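You operate a simulated robot arm through the tools that you are given. There is no shell and no other tool.

Carry out the task below with a simulated robot arm. There is one attempt and no reset: what you move stays moved.

Task
Set LENGTH 30 and STOP B, grip the strip, wind the loop to LOW, then feed it to the stop.
Fine: STOP is the white slider; grip by the blue lever, feed by the green one. The other controls stay.
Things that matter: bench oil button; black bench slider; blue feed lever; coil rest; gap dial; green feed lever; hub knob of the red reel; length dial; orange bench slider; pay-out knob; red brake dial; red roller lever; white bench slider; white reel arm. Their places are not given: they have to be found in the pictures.

Only the result counts: the job must be done as asked and must still hold three seconds after the hand-in. Knocking over, shifting, dropping, spilling or breaking anything else fails it.

Robot
A 6-joint arm with a two-finger gripper, fixed in place. Base frame: the origin is on the floor under the middle of its stand, x ahead of it, y to its left, z up. Readings come in mm, degrees, newtons and seconds.
It reaches about 1637 mm from its shoulder. Its first joint turns from -166.0 to 166.0 degrees. Payload 3.43 kg.
The tool frame sits at the grasp point between the pads (the TCP): z along the fingers, y along the line on which they close. The tips reach 20 mm beyond it. The gripper opens to 190 mm; its body begins 248 mm behind the TCP.
Orientation is that of the tool frame in the base frame, as [roll, pitch, yaw] about the fixed x, y, z axes, in that order (R = Rz(yaw) Ry(pitch) Rx(roll)). With the fingers straight down and closing along the base's y, the tool's x points along the base's -x, its y along +y and its z along -z.

Tools
- The arm moves only by the tool arm_command. Its arguments are lists of equal length, an entry for each row: "slide": the shift along the tool's x, y, z in units of 25 mm (1.0 is 25 mm), a list of three; "dr": the turn, a rotation vector about the tool's x, y, z in units of 5 degrees (1.0 is 5 degrees), a list of three; "grip": the finger opening in mm, from 0 to 190. In form: {"slide": [[tx, ty, tz], ...], "dr": [[wx, wy, wz], ...], "grip": [grip, ...]}. A call has 1 to 20 rows; each row shifts and turns the commanded pose from where the row before left it, along the tool's axes as they then stand. A call with a number of a shift or a turn outside -1 to 1 is refused whole. A row lasts 0.2 s, in which the tool goes at most 50 mm and 8.6 degrees; a call with a longer step from one row to the next is refused whole, and so is a gripper value outside its range. Where a pose cannot be reached the arm comes as near as it can. A force on the tool above 60 N (or 10 N above the force at the start of the call, whichever is more), or a blocked arm, ends the call early, and 0.2 s more pass. Each finger travels about 45 mm/s and halts on what it meets, pressing with about 31 N; the grip force reading is that of the motor and also rises with nothing between the fingers. The clock runs only during rows and for 0.2 s after the last one: add rows that do not move to give the fingers time. It gives the time, the measured TCP pose, the force on the tool (base axes), the opening and the grip force at its end, in the units of the frame above (readings bear some noise), with the torque about the TCP (base axes, N m) and any sound that the robot's microphone picked up.
- Cameras (640 x 400 px; columns grow to the right, rows downward): "scene" is fixed at [48.3, 504.9, 1537.9]; the picture's right is [-0.29, -0.96, 0.00], its down [-0.43, 0.13, -0.89] and it looks along [0.85, -0.26, -0.45] (base axes); focal length 214 px, centre (320, 200). "wrist" rides on the gripper at [71, -8, -288] in the tool frame; the picture's right is [0.12, 0.99, 0.00], its down [-0.96, 0.12, -0.25] and it looks along [-0.25, 0.03, 0.97] (tool axes); focal length 261 px, centre (320, 200).
- camera(camera): a new picture of that camera. The clock stands still meanwhile.
- slide_trunk(by): slides the trunk up (or, below 0, down) by that many mm; the arm rides with it, the base frame stays. It gives what a move gives, with no picture.
- probe_pixels(camera, pixels): for up to 12 pixels [column, row] of the newest picture of that camera ("zoom" is the newest enlarged one), the place [x, y, z] in the base frame of the surface seen there, good to about 2 mm, but the place of the scene camera against the robot may be out by one fixed shift of up to 18 mm in any direction. The clock stands still meanwhile.
- inspect(camera, box): a new picture of the part [left, top, right, bottom] of that camera's present view, enlarged. The clock stands still meanwhile.
- job_done(): hands the job in; it is judged then, once.

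Leave the gripper open and the arm clear of the work at the hand-in unless told otherwise.

The tools are called as a command line: name --argument value ..., lists and objects as JSON in quotes. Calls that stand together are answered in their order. arm_command: Moves the arm, as the interface text tells. Its arguments: {"type":"object","properties":{"slide":{"type":"array"},"dr":{"type":"array"},"grip":{"type":"array"}},"required":["slide","dr","grip"]} The other tools are called the same way: slide_trunk (by) moves the trunk up or down; camera (camera) takes a picture; probe_pixels (camera, pixels) gives the place of the surface under pixels of a picture; inspect (camera, box) takes an enlarged picture of a part of a camera's view; job_done () hands the job in.

At the start:

```text
clock: 0.0
tcp_pos: [562.0, 173.8, 1383.2]
tool_rot: [179.9, 0.0, -180.0]
contact_force: [-0.4, -0.4, -0.4]
ft_torque: [-0.01, 0.02, 0.01]
width: 190.2
grip_force: 0.1
trunk travel left (down, up): [-214.0, 26.0]
```

scene: 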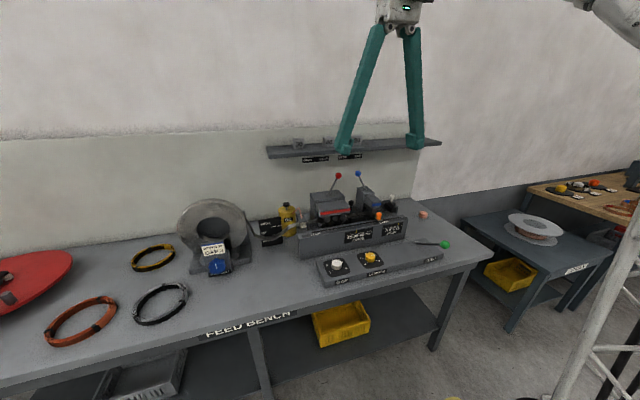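
wrist: 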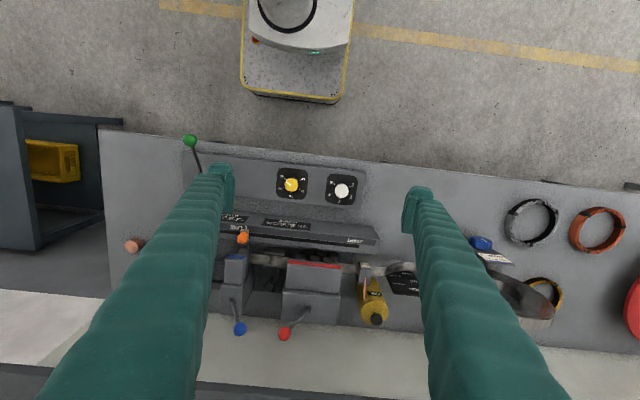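

I see a feed bench with levers, dials and sliders. I'll enlarge the parts of the scene picture around the machine (columns 250-460, rows 160-290), then the left and right parts.

inspect --camera "scene" --box '[250, 160, 460, 290]'

inspect --camera "wrist" --box '[90, 120, 400, 350]'

inspect --camera "scene" --box '[0, 180, 280, 360]'

inspect --camera "scene" --box '[460, 150, 640, 290]'

```text
3.05 times, centred on (355, 225) of scene
```

zoom: 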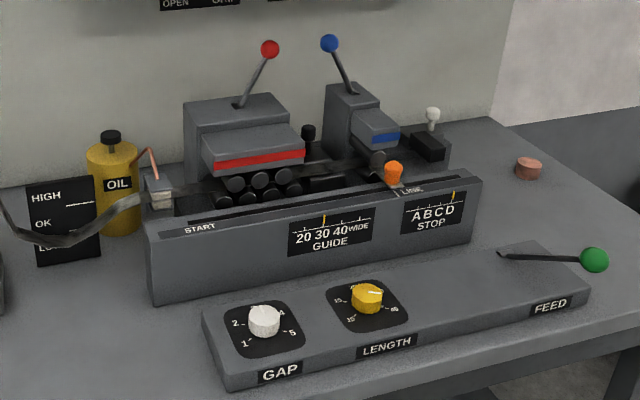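

```text
1.74 times, centred on (245, 235) of wrist
```

zoom: 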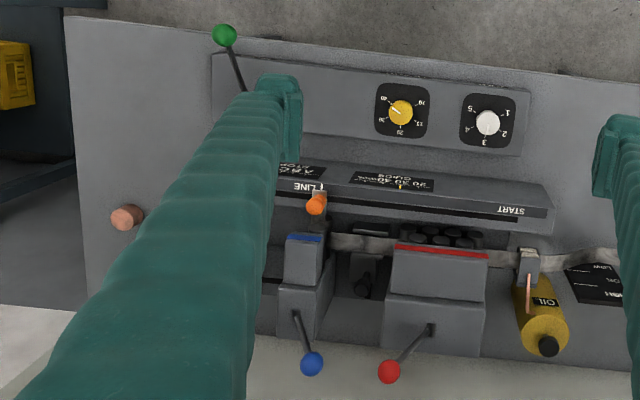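

```text
2.22 times, centred on (140, 270) of scene
```

zoom: 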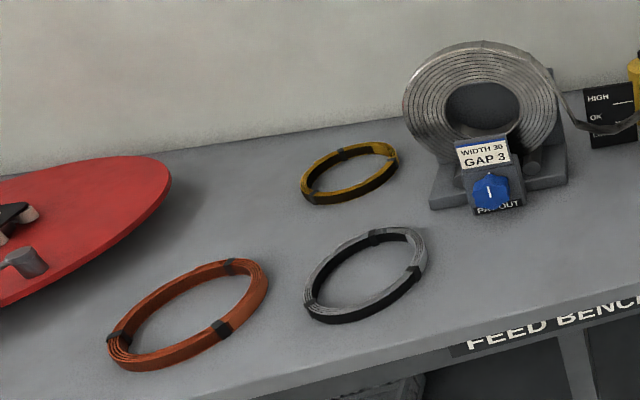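

```text
2.86 times, centred on (550, 220) of scene
```

zoom: 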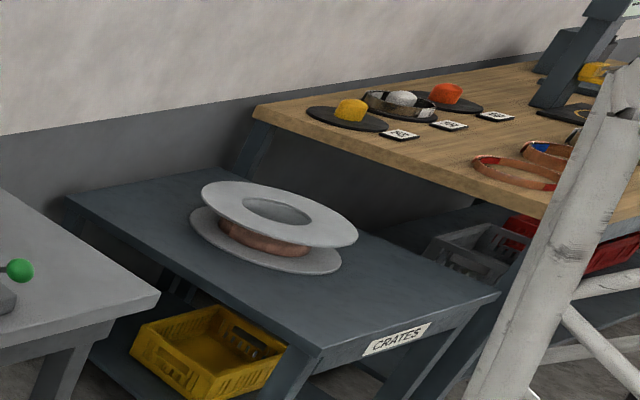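

The key parts are visible: yellow LENGTH dial, white GAP dial, green FEED lever, blue and red levers, orange slider, blue pay-out knob. I'll probe their places through the wrist picture (which has no offset).

probe_pixels --camera "wrist" --pixels '[[190, 140], [291, 185], [342, 190], [243, 238], [240, 329], [284, 334], [480, 243], [133, 246], [375, 319], [300, 235], [420, 280], [150, 200]]'

probe_pixels --camera "scene" --pixels '[[446, 245], [371, 256], [337, 265], [379, 215], [358, 174], [338, 176], [217, 266], [423, 215], [392, 198], [286, 206], [271, 228], [210, 210]]'

```text
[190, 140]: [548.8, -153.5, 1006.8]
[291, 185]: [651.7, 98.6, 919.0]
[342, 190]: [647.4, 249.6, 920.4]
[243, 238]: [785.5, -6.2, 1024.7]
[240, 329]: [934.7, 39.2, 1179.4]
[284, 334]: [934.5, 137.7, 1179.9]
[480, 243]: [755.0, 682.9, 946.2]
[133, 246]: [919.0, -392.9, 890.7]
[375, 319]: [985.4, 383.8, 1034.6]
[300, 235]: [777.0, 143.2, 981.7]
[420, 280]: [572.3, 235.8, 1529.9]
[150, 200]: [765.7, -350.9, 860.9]
```

```text
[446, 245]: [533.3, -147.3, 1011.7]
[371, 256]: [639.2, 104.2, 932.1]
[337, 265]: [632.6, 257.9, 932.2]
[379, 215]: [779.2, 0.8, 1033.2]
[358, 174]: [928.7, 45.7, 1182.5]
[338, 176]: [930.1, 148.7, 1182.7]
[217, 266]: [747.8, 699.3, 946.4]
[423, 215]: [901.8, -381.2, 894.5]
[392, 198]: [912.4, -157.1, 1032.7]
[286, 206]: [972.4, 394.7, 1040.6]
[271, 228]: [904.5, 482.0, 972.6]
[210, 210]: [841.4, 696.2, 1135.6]
```

The scene and wrist agree except for a shift of about (-13, +8, +7) mm. Now I enlarge the label areas of the scene more strongly: guide/stop labels, length dial, and the loop board.

inspect --camera "scene" --box '[335, 205, 415, 255]'

inspect --camera "scene" --box '[315, 240, 395, 290]'

inspect --camera "scene" --box '[240, 195, 320, 245]'

inspect --camera "scene" --box '[180, 230, 260, 280]'

inspect --camera "scene" --box '[330, 165, 410, 215]'

inspect --camera "scene" --box '[260, 130, 450, 170]'

```text
8.00 times, centred on (375, 230) of scene
```

zoom: 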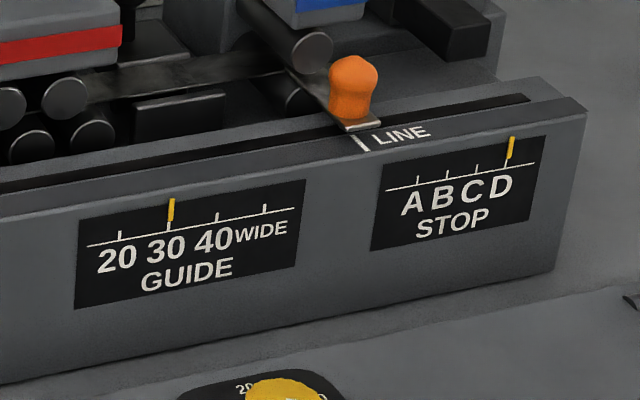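

```text
8.00 times, centred on (355, 265) of scene
```

zoom: 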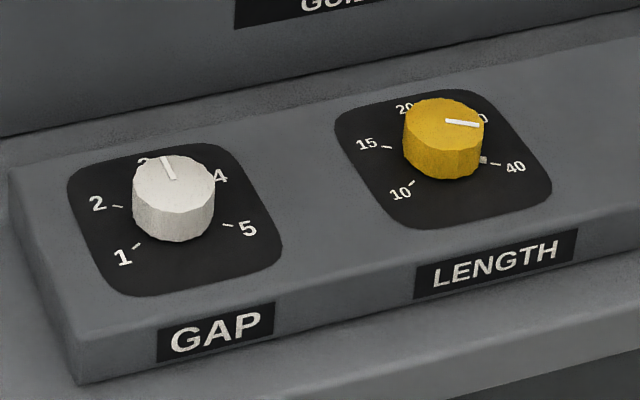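

```text
8.00 times, centred on (280, 220) of scene
```

zoom: 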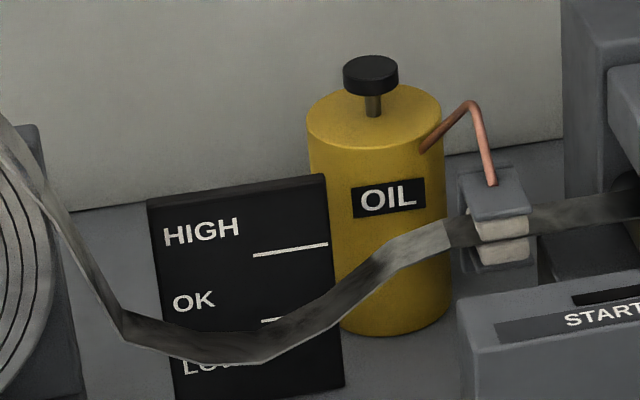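

```text
8.00 times, centred on (220, 255) of scene
```

zoom: 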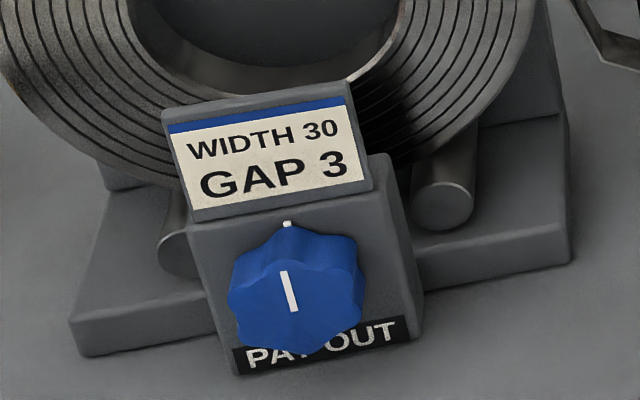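

```text
8.00 times, centred on (370, 190) of scene
```

zoom: 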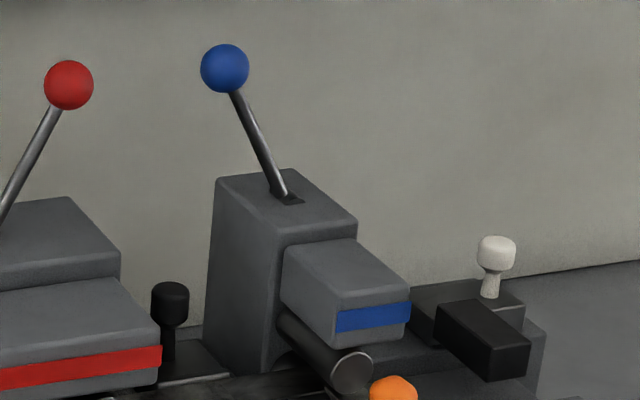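

```text
3.37 times, centred on (355, 150) of scene
```

zoom: 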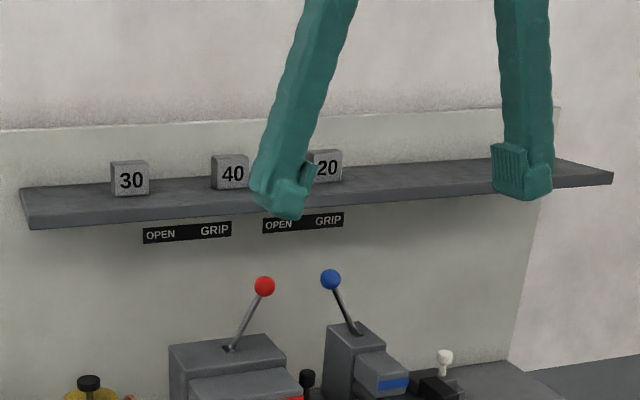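

GUIDE pointer reads 30, STOP pointer reads D, GAP reads 3; the LENGTH pointer must be seen from above. The blue lever leans to OPEN. I now lower the open gripper over the LENGTH dial at about (652, 99), stopping at z≈1130, to look closely.

arm_command --slide '[[-0.36, -0.3, 1], [-0.36, -0.3, 1], [-0.36, -0.3, 1], [-0.36, -0.3, 1], [-0.36, -0.3, 1], [-0.36, -0.3, 1], [-0.36, -0.3, 1], [-0.36, -0.3, 1], [-0.36, -0.3, 1], [-0.36, -0.3, 1], [0, 0, 0], [0, 0, 0]]' --dr '[[0, 0, 0], [0, 0, 0], [0, 0, 0], [0, 0, 0], [0, 0, 0], [0, 0, 0], [0, 0, 0], [0, 0, 0], [0, 0, 0], [0, 0, 0], [0, 0, 0], [0, 0, 0]]' --grip '[190, 190, 190, 190, 190, 190, 190, 190, 190, 190, 190, 190]'

camera --camera "wrist"

camera --camera "scene"

```text
clock: 2.6
tcp_pos: [650.8, 97.2, 1133.1]
tool_rot: [179.9, 0.1, 180.0]
contact_force: [-0.4, 0.6, -0.2]
ft_torque: [0.0, 0.01, -0.04]
width: 189.9
grip_force: 0.0
trunk travel left (down, up): [-214.0, 26.0]
```

```text
taken
```

wrist: 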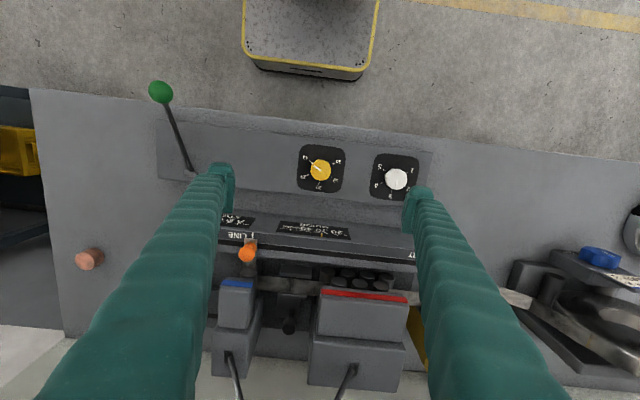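

```text
taken
```

scene: 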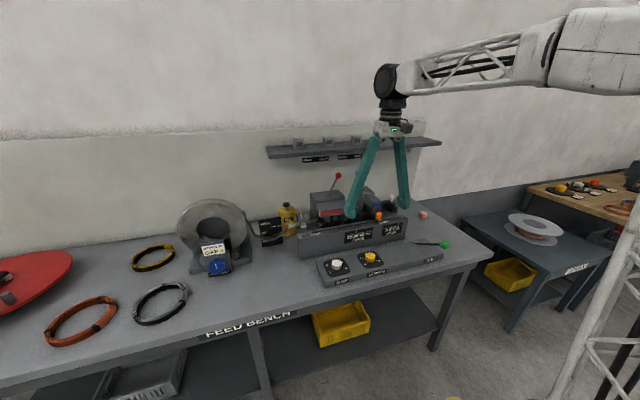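

The yellow LENGTH dial sits near (320,169) in the wrist picture. I enlarge it, and also the sliders and slot.

inspect --camera "wrist" --box '[285, 138, 365, 198]'

inspect --camera "wrist" --box '[200, 210, 440, 360]'

```text
6.67 times, centred on (325, 168) of wrist
```

zoom: 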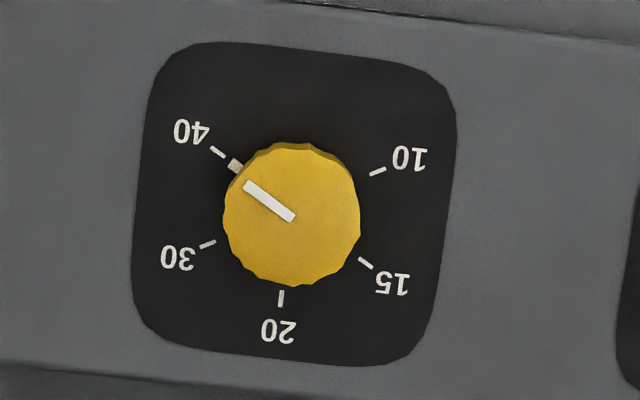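

```text
2.67 times, centred on (320, 285) of wrist
```

zoom: 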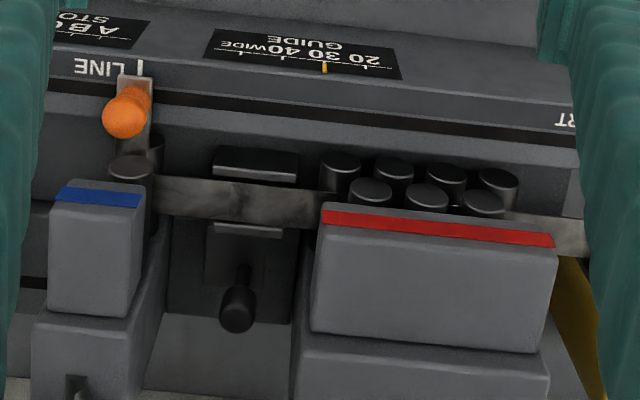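

LENGTH points to 40, and 30 lies about 60° counter-clockwise seen from above. I probe the dial's rim, panel and pointer in a fresh enlarged picture to get its centre and height.

inspect --camera "wrist" --box '[285, 138, 365, 198]'

probe_pixels --camera "zoom" --pixels '[[230, 213], [355, 213], [293, 150], [293, 280], [293, 213], [250, 188], [207, 245], [281, 298], [366, 263], [377, 171], [218, 152], [180, 320]]'

```text
6.67 times, centred on (325, 168) of wrist
```

zoom: 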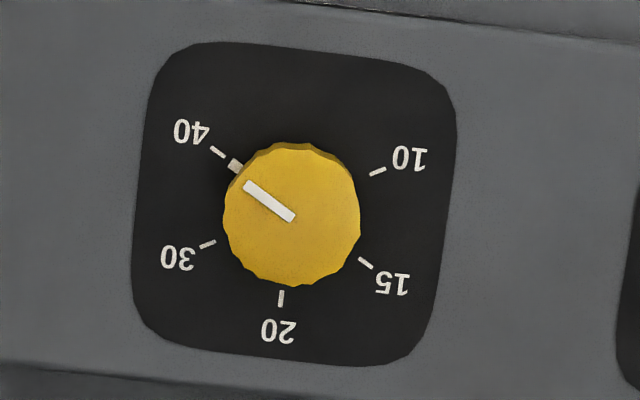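

```text
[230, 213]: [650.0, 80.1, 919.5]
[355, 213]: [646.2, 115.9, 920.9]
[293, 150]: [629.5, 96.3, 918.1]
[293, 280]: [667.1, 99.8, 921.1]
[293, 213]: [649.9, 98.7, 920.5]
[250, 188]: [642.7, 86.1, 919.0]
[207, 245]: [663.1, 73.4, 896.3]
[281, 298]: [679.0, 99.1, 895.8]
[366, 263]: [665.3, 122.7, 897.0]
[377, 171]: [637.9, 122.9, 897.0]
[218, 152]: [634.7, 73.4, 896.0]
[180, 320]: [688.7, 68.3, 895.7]
```

The dial centre is about (649.6, 98.2), top z=920, panel z=896. I narrow the fingers to 80 mm and descend to TCP z≈935 above the dial.

arm_command --slide '[[0.05, 0.04, 0], [0, 0, 0], [0, 0, 0], [0, 0, 0.9], [0, 0, 0.9], [0, 0, 0.9], [0, 0, 0.9], [0, 0, 0.9], [0, 0, 0.9], [0, 0, 0.9], [0, 0, 0.9], [0, 0, 0.7], [0, 0, 0], [0, 0, 0]]' --dr '[[0, 0, 0], [0, 0, 0], [0, 0, 0], [0, 0, 0], [0, 0, 0], [0, 0, 0], [0, 0, 0], [0, 0, 0], [0, 0, 0], [0, 0, 0], [0, 0, 0], [0, 0, 0], [0, 0, 0], [0, 0, 0]]' --grip '[80, 80, 80, 80, 80, 80, 80, 80, 80, 80, 80, 80, 80, 80]'

camera --camera "wrist"

inspect --camera "scene" --box '[310, 180, 430, 280]'

```text
clock: 5.6
tcp_pos: [653.2, 99.2, 936.1]
tool_rot: [-180.0, 0.0, 180.0]
contact_force: [0.8, 0.5, -1.6]
ft_torque: [0.02, -0.03, 0.03]
width: 79.9
grip_force: 0.2
trunk travel left (down, up): [-214.0, 26.0]
```

```text
taken
```

wrist: 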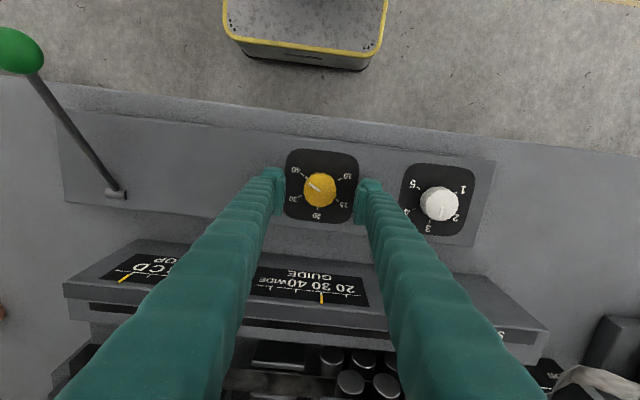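

```text
4.00 times, centred on (370, 230) of scene
```

zoom: 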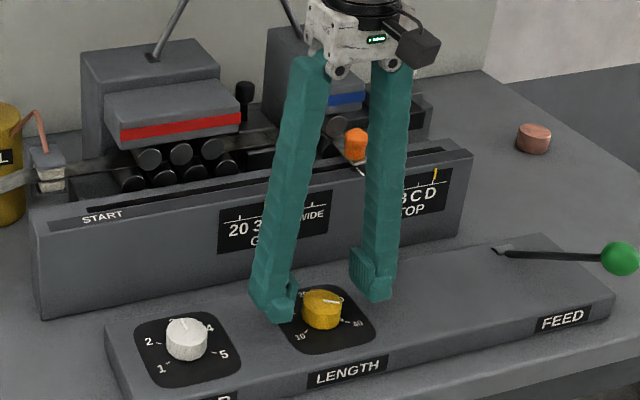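

The fingers straddle the dial (320,189). I re-probe the dial's centre from this nearer view before gripping.

probe_pixels --camera "wrist" --pixels '[[307, 189], [334, 189], [320, 175], [320, 204], [320, 189], [276, 185], [365, 190]]'

inspect --camera "wrist" --box '[260, 140, 380, 240]'

```text
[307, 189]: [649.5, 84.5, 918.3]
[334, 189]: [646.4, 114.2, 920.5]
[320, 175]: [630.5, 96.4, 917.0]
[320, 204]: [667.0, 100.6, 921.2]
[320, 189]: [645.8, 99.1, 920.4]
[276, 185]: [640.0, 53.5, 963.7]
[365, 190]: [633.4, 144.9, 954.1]
```

```text
4.00 times, centred on (320, 190) of wrist
```

zoom: 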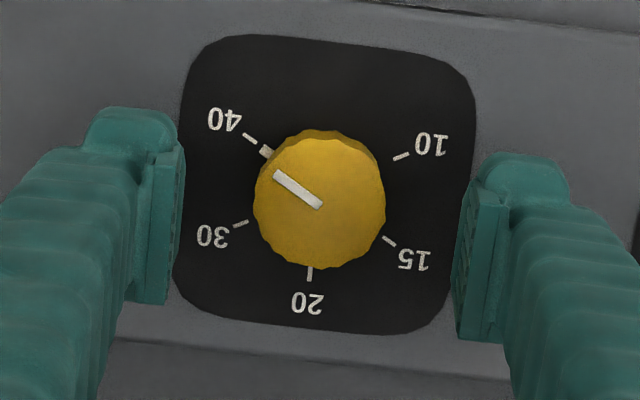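

The dial centre is (649, 99). I shift 3 mm back in x, go down 13 mm and close on the dial.

arm_command --slide '[[0.12, 0, 0.25], [0, 0, 0.25], [0, 0, 0], [0, 0, 0], [0, 0, 0], [0, 0, 0], [0, 0, 0], [0, 0, 0]]' --dr '[[0, 0, 0], [0, 0, 0], [0, 0, 0], [0, 0, 0], [0, 0, 0], [0, 0, 0], [0, 0, 0], [0, 0, 0]]' --grip '[80, 80, 34, 34, 34, 34, 34, 34]'

inspect --camera "wrist" --box '[260, 140, 380, 240]'

```text
clock: 7.4
tcp_pos: [649.1, 99.9, 922.9]
tool_rot: [179.9, 0.0, 180.0]
contact_force: [1.7, -20.4, -1.2]
ft_torque: [-0.22, -0.02, -0.01]
width: 38.5
grip_force: 44.5
trunk travel left (down, up): [-214.0, 26.0]
```

```text
4.00 times, centred on (320, 190) of wrist
```

zoom: 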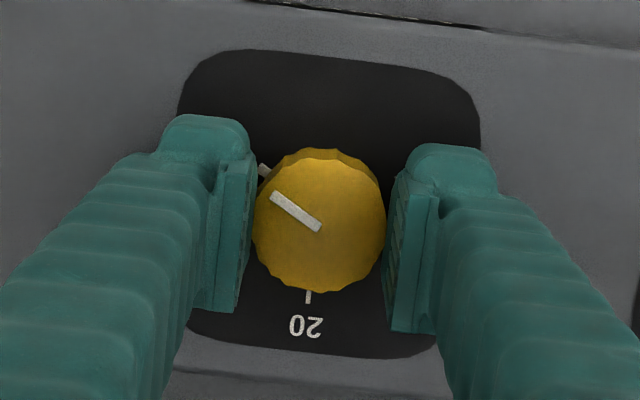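

The dial is held (width 38.5), with about 20 N sideways, so I ease 1 mm in -y and then turn 60° counter-clockwise from above (tool z negative, 12 rows of 5°).

arm_command --slide '[[0, -0.04, 0], [0, 0, 0], [0, 0, 0], [0, 0, 0], [0, 0, 0], [0, 0, 0], [0, 0, 0], [0, 0, 0], [0, 0, 0], [0, 0, 0], [0, 0, 0], [0, 0, 0], [0, 0, 0], [0, 0, 0], [0, 0, 0]]' --dr '[[0, 0, 0], [0, 0, -1], [0, 0, -1], [0, 0, -1], [0, 0, -1], [0, 0, -1], [0, 0, -1], [0, 0, -1], [0, 0, -1], [0, 0, -1], [0, 0, -1], [0, 0, -1], [0, 0, -1], [0, 0, 0], [0, 0, 0]]' --grip '[34, 34, 34, 34, 34, 34, 34, 34, 34, 34, 34, 34, 34, 34, 34]'

camera --camera "wrist"

inspect --camera "scene" --box '[310, 180, 430, 280]'

```text
clock: 10.6
tcp_pos: [649.9, 99.4, 923.7]
tool_rot: [180.0, 0.1, -120.0]
contact_force: [15.8, 8.5, 22.5]
ft_torque: [0.09, -0.16, 0.01]
width: 38.1
grip_force: 45.0
trunk travel left (down, up): [-214.0, 26.0]
```

```text
taken
```

wrist: 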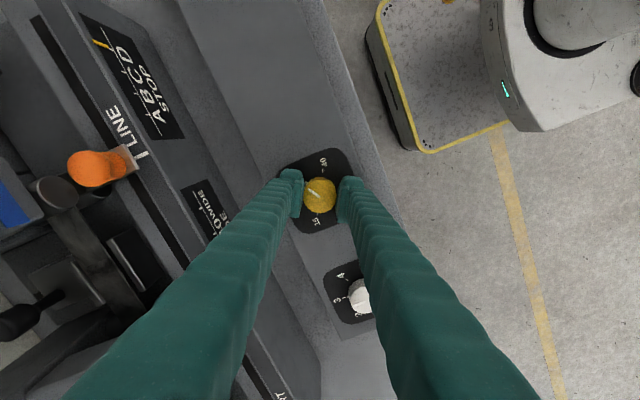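

```text
4.00 times, centred on (370, 230) of scene
```

zoom: 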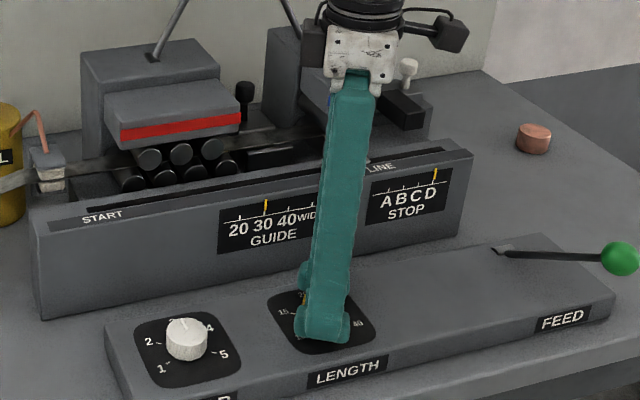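

The tool turned 60°. I open the fingers to 80 and rise 40 mm to look at the dial.

arm_command --slide '[[0, 0, 0], [0, 0, 0], [0, 0, 0], [0, 0, 0], [0, 0, -0.8], [0, 0, -0.8], [0, 0, 0], [0, 0, 0]]' --dr '[[0, 0, 0], [0, 0, 0], [0, 0, 0], [0, 0, 0], [0, 0, 0], [0, 0, 0], [0, 0, 0], [0, 0, 0]]' --grip '[80, 80, 80, 80, 80, 80, 80, 80]'

camera --camera "wrist"

inspect --camera "wrist" --box '[260, 140, 380, 240]'

```text
clock: 12.4
tcp_pos: [649.3, 98.4, 964.3]
tool_rot: [180.0, 0.1, -120.0]
contact_force: [-0.3, 0.5, -0.1]
ft_torque: [0.02, -0.02, 0.01]
width: 79.9
grip_force: 0.1
trunk travel left (down, up): [-214.0, 26.0]
```

```text
taken
```

wrist: 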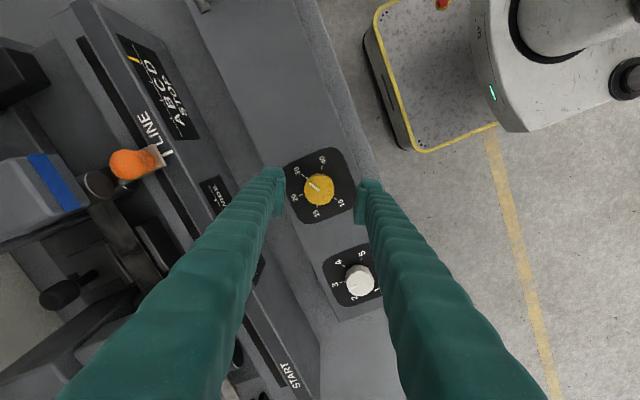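

```text
4.00 times, centred on (320, 190) of wrist
```

zoom: 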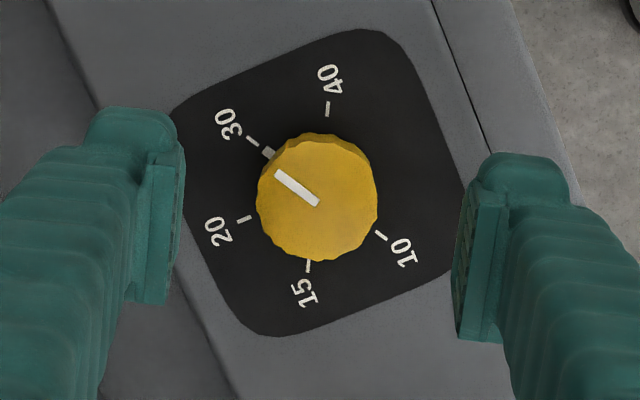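

LENGTH now points exactly to 30. I rise to z≈1340 while turning the tool back, then go look at the white slider from above.

arm_command --slide '[[0, 0, -1], [0, 0, -1], [0, 0, -1], [0, 0, -1], [0, 0, -1], [0, 0, -1], [0, 0, -1], [0, 0, -1], [0, 0, -1], [0, 0, -1], [0, 0, -1], [0, 0, -1], [0, 0, -1], [0, 0, -1], [0, 0, -1], [0, 0, 0]]' --dr '[[0, 0, 0.8], [0, 0, 0.8], [0, 0, 0.8], [0, 0, 0.8], [0, 0, 0.8], [0, 0, 0.8], [0, 0, 0.8], [0, 0, 0.8], [0, 0, 0.8], [0, 0, 0.8], [0, 0, 0.8], [0, 0, 0.8], [0, 0, 0.8], [0, 0, 0.8], [0, 0, 0.8], [0, 0, 0]]' --grip '[190, 190, 190, 190, 190, 190, 190, 190, 190, 190, 190, 190, 190, 190, 190, 190]'

```text
clock: 15.8
tcp_pos: [649.0, 97.0, 1338.2]
tool_rot: [179.9, 0.0, 179.9]
contact_force: [-0.3, -0.1, 0.5]
ft_torque: [-0.02, 0.03, 0.01]
width: 190.0
grip_force: 0.1
trunk travel left (down, up): [-214.0, 26.0]
```

Now I move to about (850, -160) at the same height to look down on the white slider.

arm_command --slide '[[-0.67, -0.86, 0], [-0.67, -0.86, 0], [-0.67, -0.86, 0], [-0.67, -0.86, 0], [-0.67, -0.86, 0], [-0.67, -0.86, 0], [-0.67, -0.86, 0], [-0.67, -0.86, 0], [-0.67, -0.86, 0], [-0.67, -0.86, 0], [-0.67, -0.86, 0], [-0.67, -0.86, 0], [0, 0, 0]]' --dr '[[0, 0, 0], [0, 0, 0], [0, 0, 0], [0, 0, 0], [0, 0, 0], [0, 0, 0], [0, 0, 0], [0, 0, 0], [0, 0, 0], [0, 0, 0], [0, 0, 0], [0, 0, 0], [0, 0, 0]]' --grip '[190, 190, 190, 190, 190, 190, 190, 190, 190, 190, 190, 190, 190]'

camera --camera "wrist"

camera --camera "scene"

```text
clock: 18.6
tcp_pos: [835.0, -157.8, 1306.5]
tool_rot: [-180.0, 0.4, -179.9]
contact_force: [-0.3, -0.3, -1.6]
ft_torque: [0.01, 0.06, 0.03]
width: 190.1
grip_force: 0.0
out of reach, approached as far as the arm can: row 9, 10, 11, 12
trunk travel left (down, up): [-214.0, 26.0]
```

```text
taken
```

wrist: 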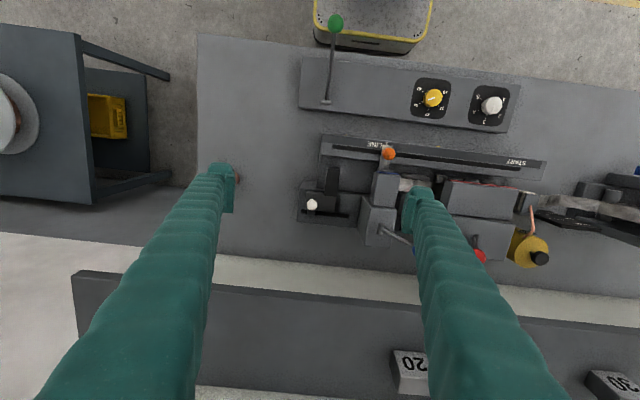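

```text
taken
```

scene: 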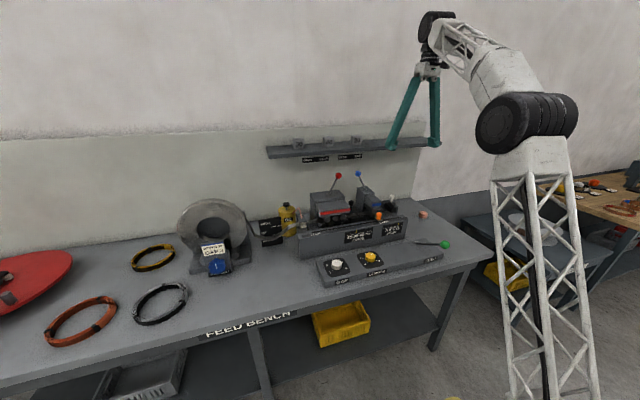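

The arm was at the edge of its reach up high. From here I can see the white slider at (312,205), in a slot. I enlarge it and probe the slot and shelf.

inspect --camera "wrist" --box '[290, 120, 450, 250]'

probe_pixels --camera "wrist" --pixels '[[312, 205], [301, 217], [348, 220], [331, 185], [360, 205], [388, 155], [82, 285], [250, 295], [480, 310], [382, 195], [415, 250], [480, 256]]'

```text
3.08 times, centred on (370, 185) of wrist
```

zoom: 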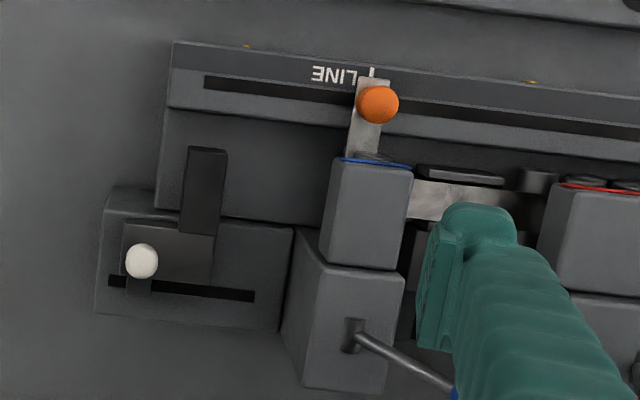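

```text
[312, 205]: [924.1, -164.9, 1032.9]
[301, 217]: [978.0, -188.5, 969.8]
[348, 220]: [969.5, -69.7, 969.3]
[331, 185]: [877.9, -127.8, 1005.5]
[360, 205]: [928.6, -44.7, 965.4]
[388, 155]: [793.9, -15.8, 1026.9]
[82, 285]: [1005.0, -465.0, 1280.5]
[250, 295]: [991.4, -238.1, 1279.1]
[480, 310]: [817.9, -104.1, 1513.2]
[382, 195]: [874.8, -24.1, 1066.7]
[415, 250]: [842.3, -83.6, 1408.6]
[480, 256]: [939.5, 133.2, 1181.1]
```

The white slider knob is at about (924, -165, 1033), with a slot running in y; the shelf edge is at x≈988, z≈1280, so I must lean the gripper back. I tilt the tool 30° so the fingers point forward and down, in place.

arm_command --slide '[[0.5, 0, 0], [0.5, 0, 0], [0.5, 0, 0], [0.5, 0, 0], [0, 0, 0], [0, 0, 0], [0, 0, 0]]' --dr '[[0, -1, 0], [0, -1, 0], [0, -1, 0], [0, -1, 0], [0, -1, 0], [0, -1, 0], [0, 0, 0]]' --grip '[190, 190, 190, 190, 190, 190, 190]'

camera --camera "wrist"

```text
clock: 20.2
tcp_pos: [786.7, -156.7, 1300.5]
tool_rot: [179.9, 30.0, 179.9]
contact_force: [-0.5, 0.0, -0.2]
ft_torque: [0.02, -0.05, -0.01]
width: 189.9
grip_force: 0.0
trunk travel left (down, up): [-214.0, 26.0]
```

```text
taken
```

wrist: 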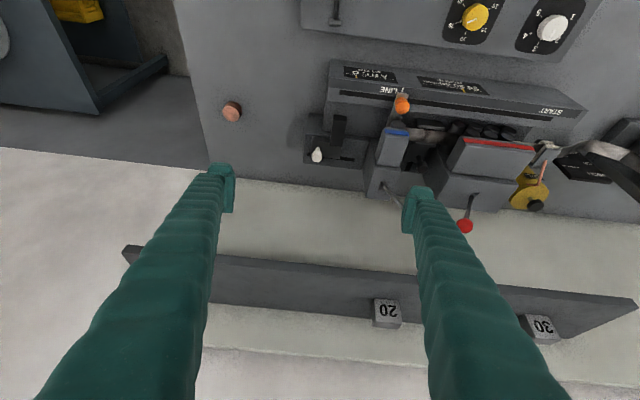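

Tilt achieved. I enlarge the slider region (columns 280-440, rows 60-220) to see the stop and its scale.

inspect --camera "wrist" --box '[290, 60, 450, 210]'

probe_pixels --camera "zoom" --pixels '[[112, 270], [112, 285], [100, 320], [225, 330], [300, 310], [330, 210], [90, 310]]'

```text
2.67 times, centred on (370, 135) of wrist
```

zoom: 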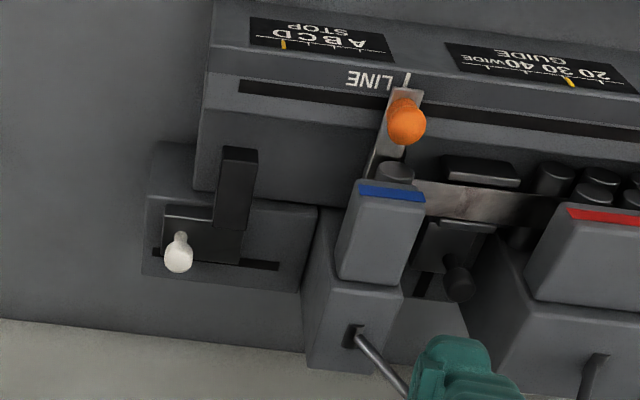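

```text
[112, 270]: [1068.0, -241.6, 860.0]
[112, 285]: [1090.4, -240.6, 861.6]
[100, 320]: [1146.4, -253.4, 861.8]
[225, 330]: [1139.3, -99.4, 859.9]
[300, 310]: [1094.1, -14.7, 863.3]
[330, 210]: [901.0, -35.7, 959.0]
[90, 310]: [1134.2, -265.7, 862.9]
```

Now I probe the right spots in that enlarged picture: knob top (178,258), slot ends (155,252) and (278,266), stop finger (238,155), the tower edge (318,210), blue block, and scale ticks.

probe_pixels --camera "zoom" --pixels '[[178, 258], [180, 238], [154, 253], [278, 266], [238, 155], [218, 240], [312, 230], [345, 260], [283, 44], [310, 42], [338, 45], [362, 48]]'

inspect --camera "wrist" --box '[335, 55, 415, 105]'

inspect --camera "wrist" --box '[295, 105, 375, 175]'

```text
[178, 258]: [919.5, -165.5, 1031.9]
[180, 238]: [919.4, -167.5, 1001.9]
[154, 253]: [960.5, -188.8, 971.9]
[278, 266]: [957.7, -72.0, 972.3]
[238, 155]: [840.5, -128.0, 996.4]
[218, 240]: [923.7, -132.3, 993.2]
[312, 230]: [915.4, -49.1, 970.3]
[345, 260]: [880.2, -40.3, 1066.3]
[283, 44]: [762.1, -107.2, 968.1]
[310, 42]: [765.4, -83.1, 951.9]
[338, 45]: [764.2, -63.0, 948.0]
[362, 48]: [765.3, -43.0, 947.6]
```

```text
8.00 times, centred on (375, 80) of wrist
```

zoom: 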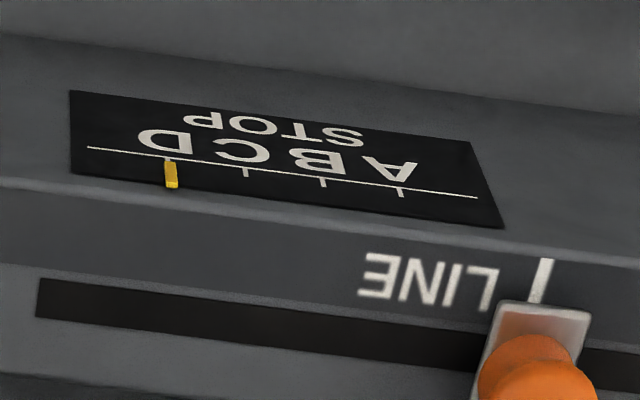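

```text
5.71 times, centred on (335, 140) of wrist
```

zoom: 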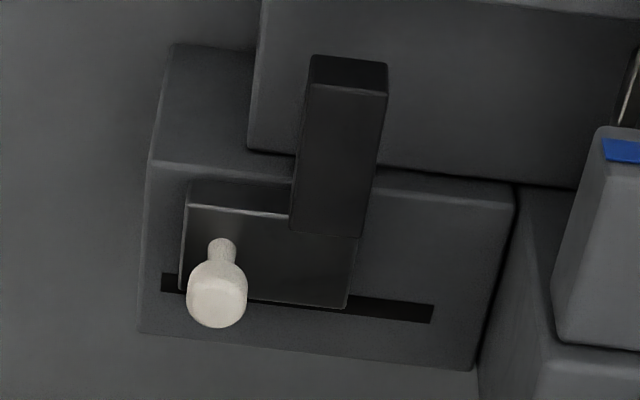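

The stop scale ticks are about 21 mm apart (D -107, C -84, B -63, A -43), so B should be about 42 mm in +y. I approach to a point 100 mm behind the knob with the fingers at 80 mm.

arm_command --slide '[[0.116, -0.042, 1], [0.116, -0.042, 1], [0.116, -0.042, 1], [0.116, -0.042, 1], [0.116, -0.042, 1], [0.116, -0.042, 1], [0.116, -0.042, 1], [0.116, -0.042, 1], [0, 0, 0], [0, 0, 0]]' --dr '[[0, 0, 0], [0, 0, 0], [0, 0, 0], [0, 0, 0], [0, 0, 0], [0, 0, 0], [0, 0, 0], [0, 0, 0], [0, 0, 0], [0, 0, 0]]' --grip '[80, 80, 80, 80, 80, 80, 80, 80, 80, 80]'

camera --camera "wrist"

inspect --camera "wrist" --box '[250, 120, 410, 220]'

```text
clock: 22.4
tcp_pos: [866.1, -166.3, 1116.6]
tool_rot: [179.9, 30.0, 179.9]
contact_force: [0.2, -0.2, -0.3]
ft_torque: [0.0, 0.0, 0.02]
width: 80.2
grip_force: 0.1
trunk travel left (down, up): [-214.0, 26.0]
```

```text
taken
```

wrist: 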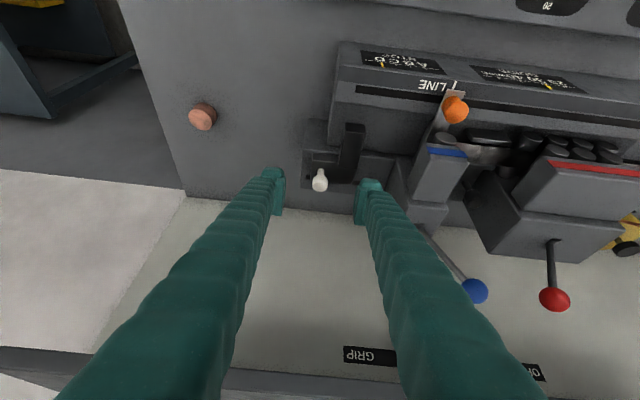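

```text
4.00 times, centred on (330, 170) of wrist
```

zoom: 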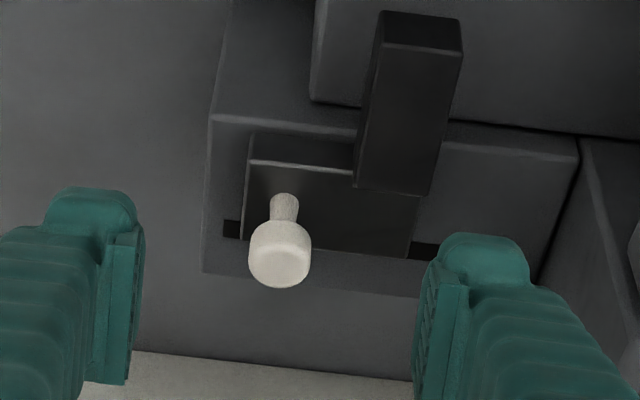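

The knob lies between the fingers, at zoom (280,255). I probe its head edges to place the grip.

probe_pixels --camera "zoom" --pixels '[[280, 264], [254, 255], [306, 255], [280, 284], [282, 232], [285, 205], [270, 215], [420, 30], [400, 180], [430, 300]]'

```text
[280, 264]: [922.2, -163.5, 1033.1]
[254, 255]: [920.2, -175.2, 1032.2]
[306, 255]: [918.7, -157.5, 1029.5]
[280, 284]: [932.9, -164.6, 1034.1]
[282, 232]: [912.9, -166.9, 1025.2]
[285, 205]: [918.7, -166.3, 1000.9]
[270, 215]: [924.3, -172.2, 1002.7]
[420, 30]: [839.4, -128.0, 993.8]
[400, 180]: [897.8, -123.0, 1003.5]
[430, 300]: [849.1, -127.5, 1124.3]
```

The knob head is 22 mm wide around (922, -166), z 1010–1033. I advance 102 mm along the fingers and close on it.

arm_command --slide '[[-0.05, 0.01, 1], [0, 0, 1], [0, 0, 1], [0, 0, 0.7], [0, 0, 0.37], [0, 0, 0], [0, 0, 0], [0, 0, 0], [0, 0, 0], [0, 0, 0], [0, 0, 0]]' --dr '[[0, 0, 0], [0, 0, 0], [0, 0, 0], [0, 0, 0], [0, 0, 0], [0, 0, 0], [0, 0, 0], [0, 0, 0], [0, 0, 0], [0, 0, 0], [0, 0, 0]]' --grip '[80, 80, 80, 80, 80, 16, 16, 16, 16, 16, 16]'

camera --camera "wrist"

inspect --camera "wrist" --box '[250, 120, 410, 220]'

```text
clock: 24.8
tcp_pos: [918.0, -164.9, 1027.6]
tool_rot: [179.9, 29.9, 179.9]
contact_force: [0.2, 1.9, -2.0]
ft_torque: [-0.01, 0.04, 0.02]
width: 22.0
grip_force: 45.0
trunk travel left (down, up): [-214.0, 26.0]
```

```text
taken
```

wrist: 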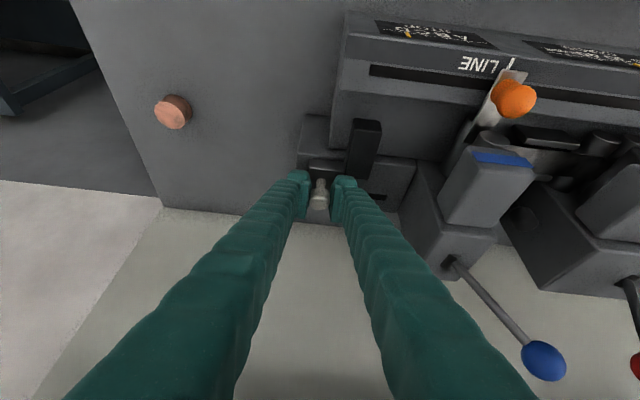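

```text
4.00 times, centred on (330, 170) of wrist
```

zoom: 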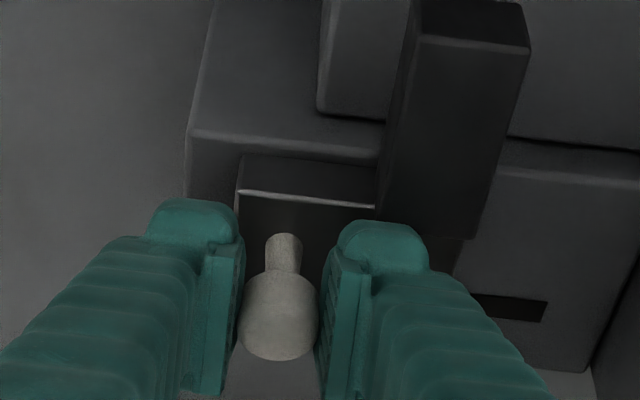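

The knob is held (width 22). I slide 20 mm in +y slowly and check the pointer on the STOP scale.

arm_command --slide '[[0, 0.2, 0], [0, 0.2, 0], [0, 0.2, 0], [0, 0.2, 0], [0, 0, 0]]' --dr '[[0, 0, 0], [0, 0, 0], [0, 0, 0], [0, 0, 0], [0, 0, 0]]' --grip '[16, 16, 16, 16, 16]'

camera --camera "wrist"

inspect --camera "wrist" --box '[340, 0, 500, 80]'

```text
clock: 26.0
tcp_pos: [917.1, -146.0, 1028.3]
tool_rot: [179.9, 30.0, 179.9]
contact_force: [0.5, -3.4, -2.4]
ft_torque: [-0.03, -0.04, -0.02]
width: 22.1
grip_force: 45.4
trunk travel left (down, up): [-214.0, 26.0]
```

```text
taken
```

wrist: 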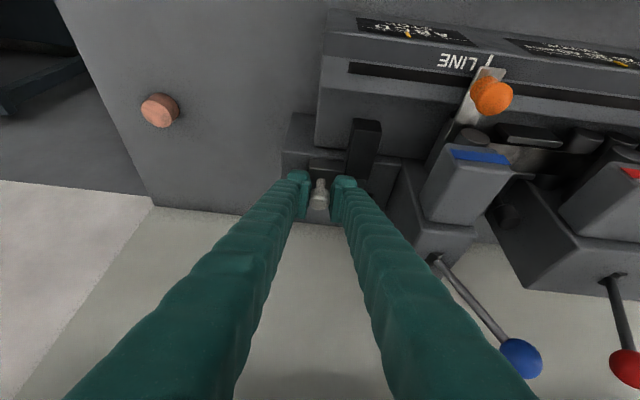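

```text
4.00 times, centred on (420, 40) of wrist
```

zoom: 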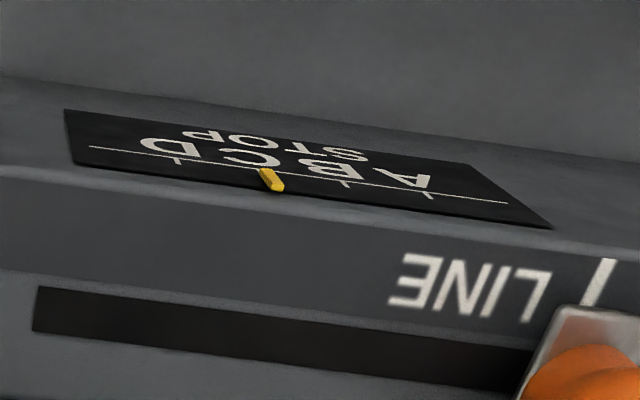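

20 mm moved the pointer from D to C. I slide a further 20 mm to reach B and check.

arm_command --slide '[[0, 0.2, 0], [0, 0.2, 0], [0, 0.2, 0], [0, 0.2, 0], [0, 0, 0]]' --dr '[[0, 0, 0], [0, 0, 0], [0, 0, 0], [0, 0, 0], [0, 0, 0]]' --grip '[16, 16, 16, 16, 16]'

camera --camera "wrist"

inspect --camera "wrist" --box '[310, 0, 470, 80]'

inspect --camera "scene" --box '[370, 200, 420, 240]'

```text
clock: 27.2
tcp_pos: [917.9, -125.8, 1029.0]
tool_rot: [179.9, 30.1, 179.9]
contact_force: [6.8, -3.1, -0.3]
ft_torque: [-0.05, -0.07, -0.01]
width: 22.1
grip_force: 45.0
trunk travel left (down, up): [-214.0, 26.0]
```

```text
taken
```

wrist: 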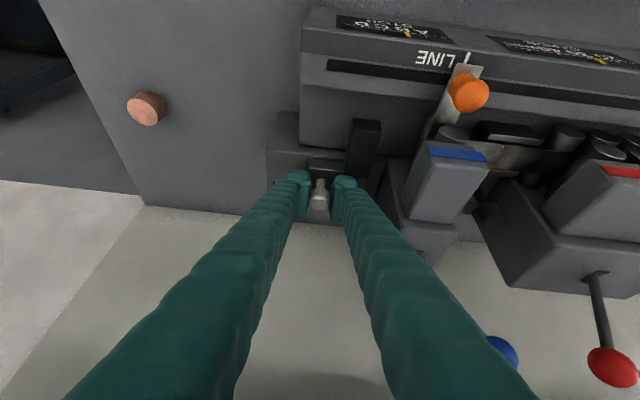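

```text
4.00 times, centred on (390, 40) of wrist
```

zoom: 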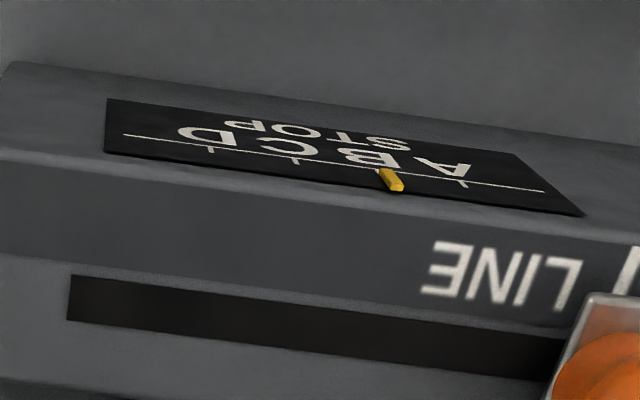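

```text
10.00 times, centred on (395, 220) of scene
```

zoom: 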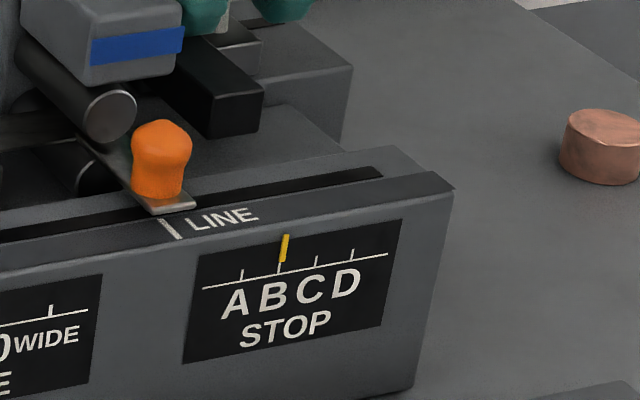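

The STOP pointer stands at B. I open the fingers to 50 mm and retreat along the fingers, then recheck.

arm_command --slide '[[0, 0, 0], [0, 0, 0], [0, 0, 0], [0, 0, -0.8], [0, 0, -1], [0, 0, -1], [0, 0, -1], [0, 0, -1], [0, 0, -1], [0, 0, 0]]' --dr '[[0, 0, 0], [0, 0, 0], [0, 0, 0], [0, 0, 0], [0, 0, 0], [0, 0, 0], [0, 0, 0], [0, 0, 0], [0, 0, 0], [0, 0, 0]]' --grip '[50, 50, 50, 50, 50, 50, 50, 50, 50, 50]'

camera --camera "wrist"

inspect --camera "scene" --box '[370, 200, 420, 240]'

inspect --camera "scene" --box '[310, 150, 420, 230]'

```text
clock: 29.4
tcp_pos: [845.1, -124.5, 1154.1]
tool_rot: [179.9, 30.1, 179.9]
contact_force: [0.5, -0.7, 0.4]
ft_torque: [-0.01, 0.02, 0.0]
width: 49.9
grip_force: 0.1
trunk travel left (down, up): [-214.0, 26.0]
```

```text
taken
```

wrist: 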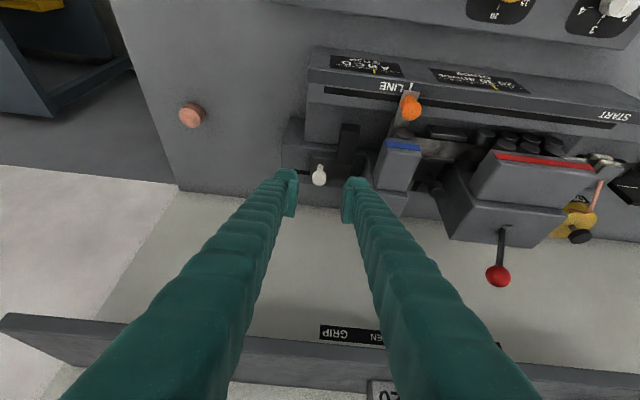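

```text
10.00 times, centred on (395, 220) of scene
```

zoom: 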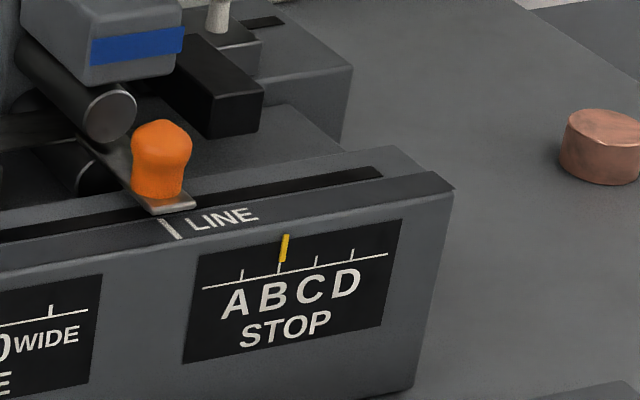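

```text
5.00 times, centred on (365, 190) of scene
```

zoom: 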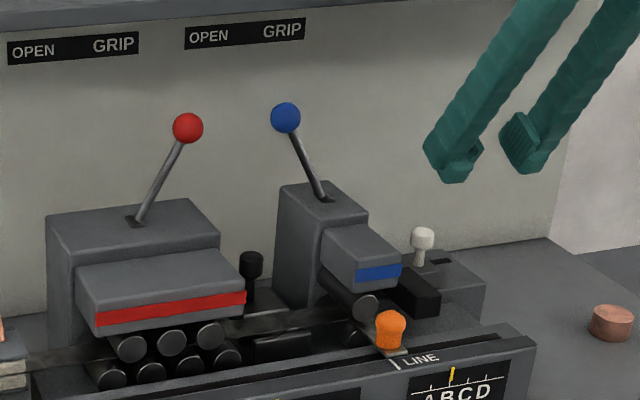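

STOP B holds. Next is the blue lever (leaning to OPEN, ball near (935, 39, 1175)). I back off upward and move to a spot 130 mm behind the ball to look at it.

arm_command --slide '[[0, 0, -0.96], [0, 0, -0.96], [0, 0, -0.96], [0, 0, -0.96], [0, 0, -0.96], [-0.5, 0.923, 0.11], [-0.5, 0.923, 0.11], [-0.5, 0.923, 0.11], [-0.5, 0.923, 0.11], [-0.5, 0.923, 0.11], [-0.5, 0.923, 0.11], [-0.5, 0.923, 0.11], [0, 0, 0], [0, 0, 0]]' --dr '[[0, 0, 0], [0, 0, 0], [0, 0, 0], [0, 0, 0], [0, 0, 0], [0, 0, 0], [0, 0, 0], [0, 0, 0], [0, 0, 0], [0, 0, 0], [0, 0, 0], [0, 0, 0], [0, 0, 0], [0, 0, 0]]' --grip '[80, 80, 80, 80, 80, 80, 80, 80, 80, 80, 80, 80, 80, 80]'

camera --camera "wrist"

```text
clock: 32.4
tcp_pos: [869.9, 35.9, 1284.5]
tool_rot: [179.8, 30.0, 179.9]
contact_force: [0.1, 0.3, -0.6]
ft_torque: [-0.01, -0.03, -0.03]
width: 80.1
grip_force: 0.0
trunk travel left (down, up): [-214.0, 26.0]
```

```text
taken
```

wrist: 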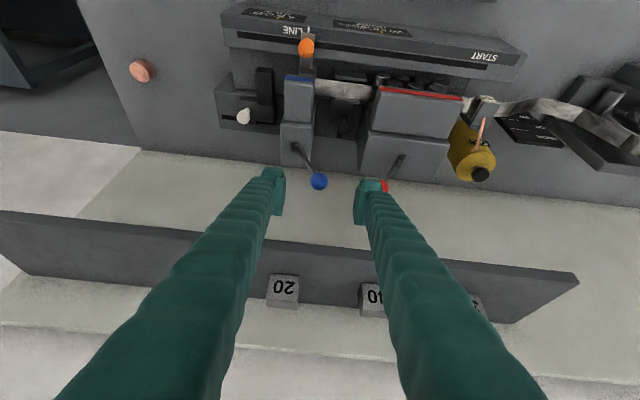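

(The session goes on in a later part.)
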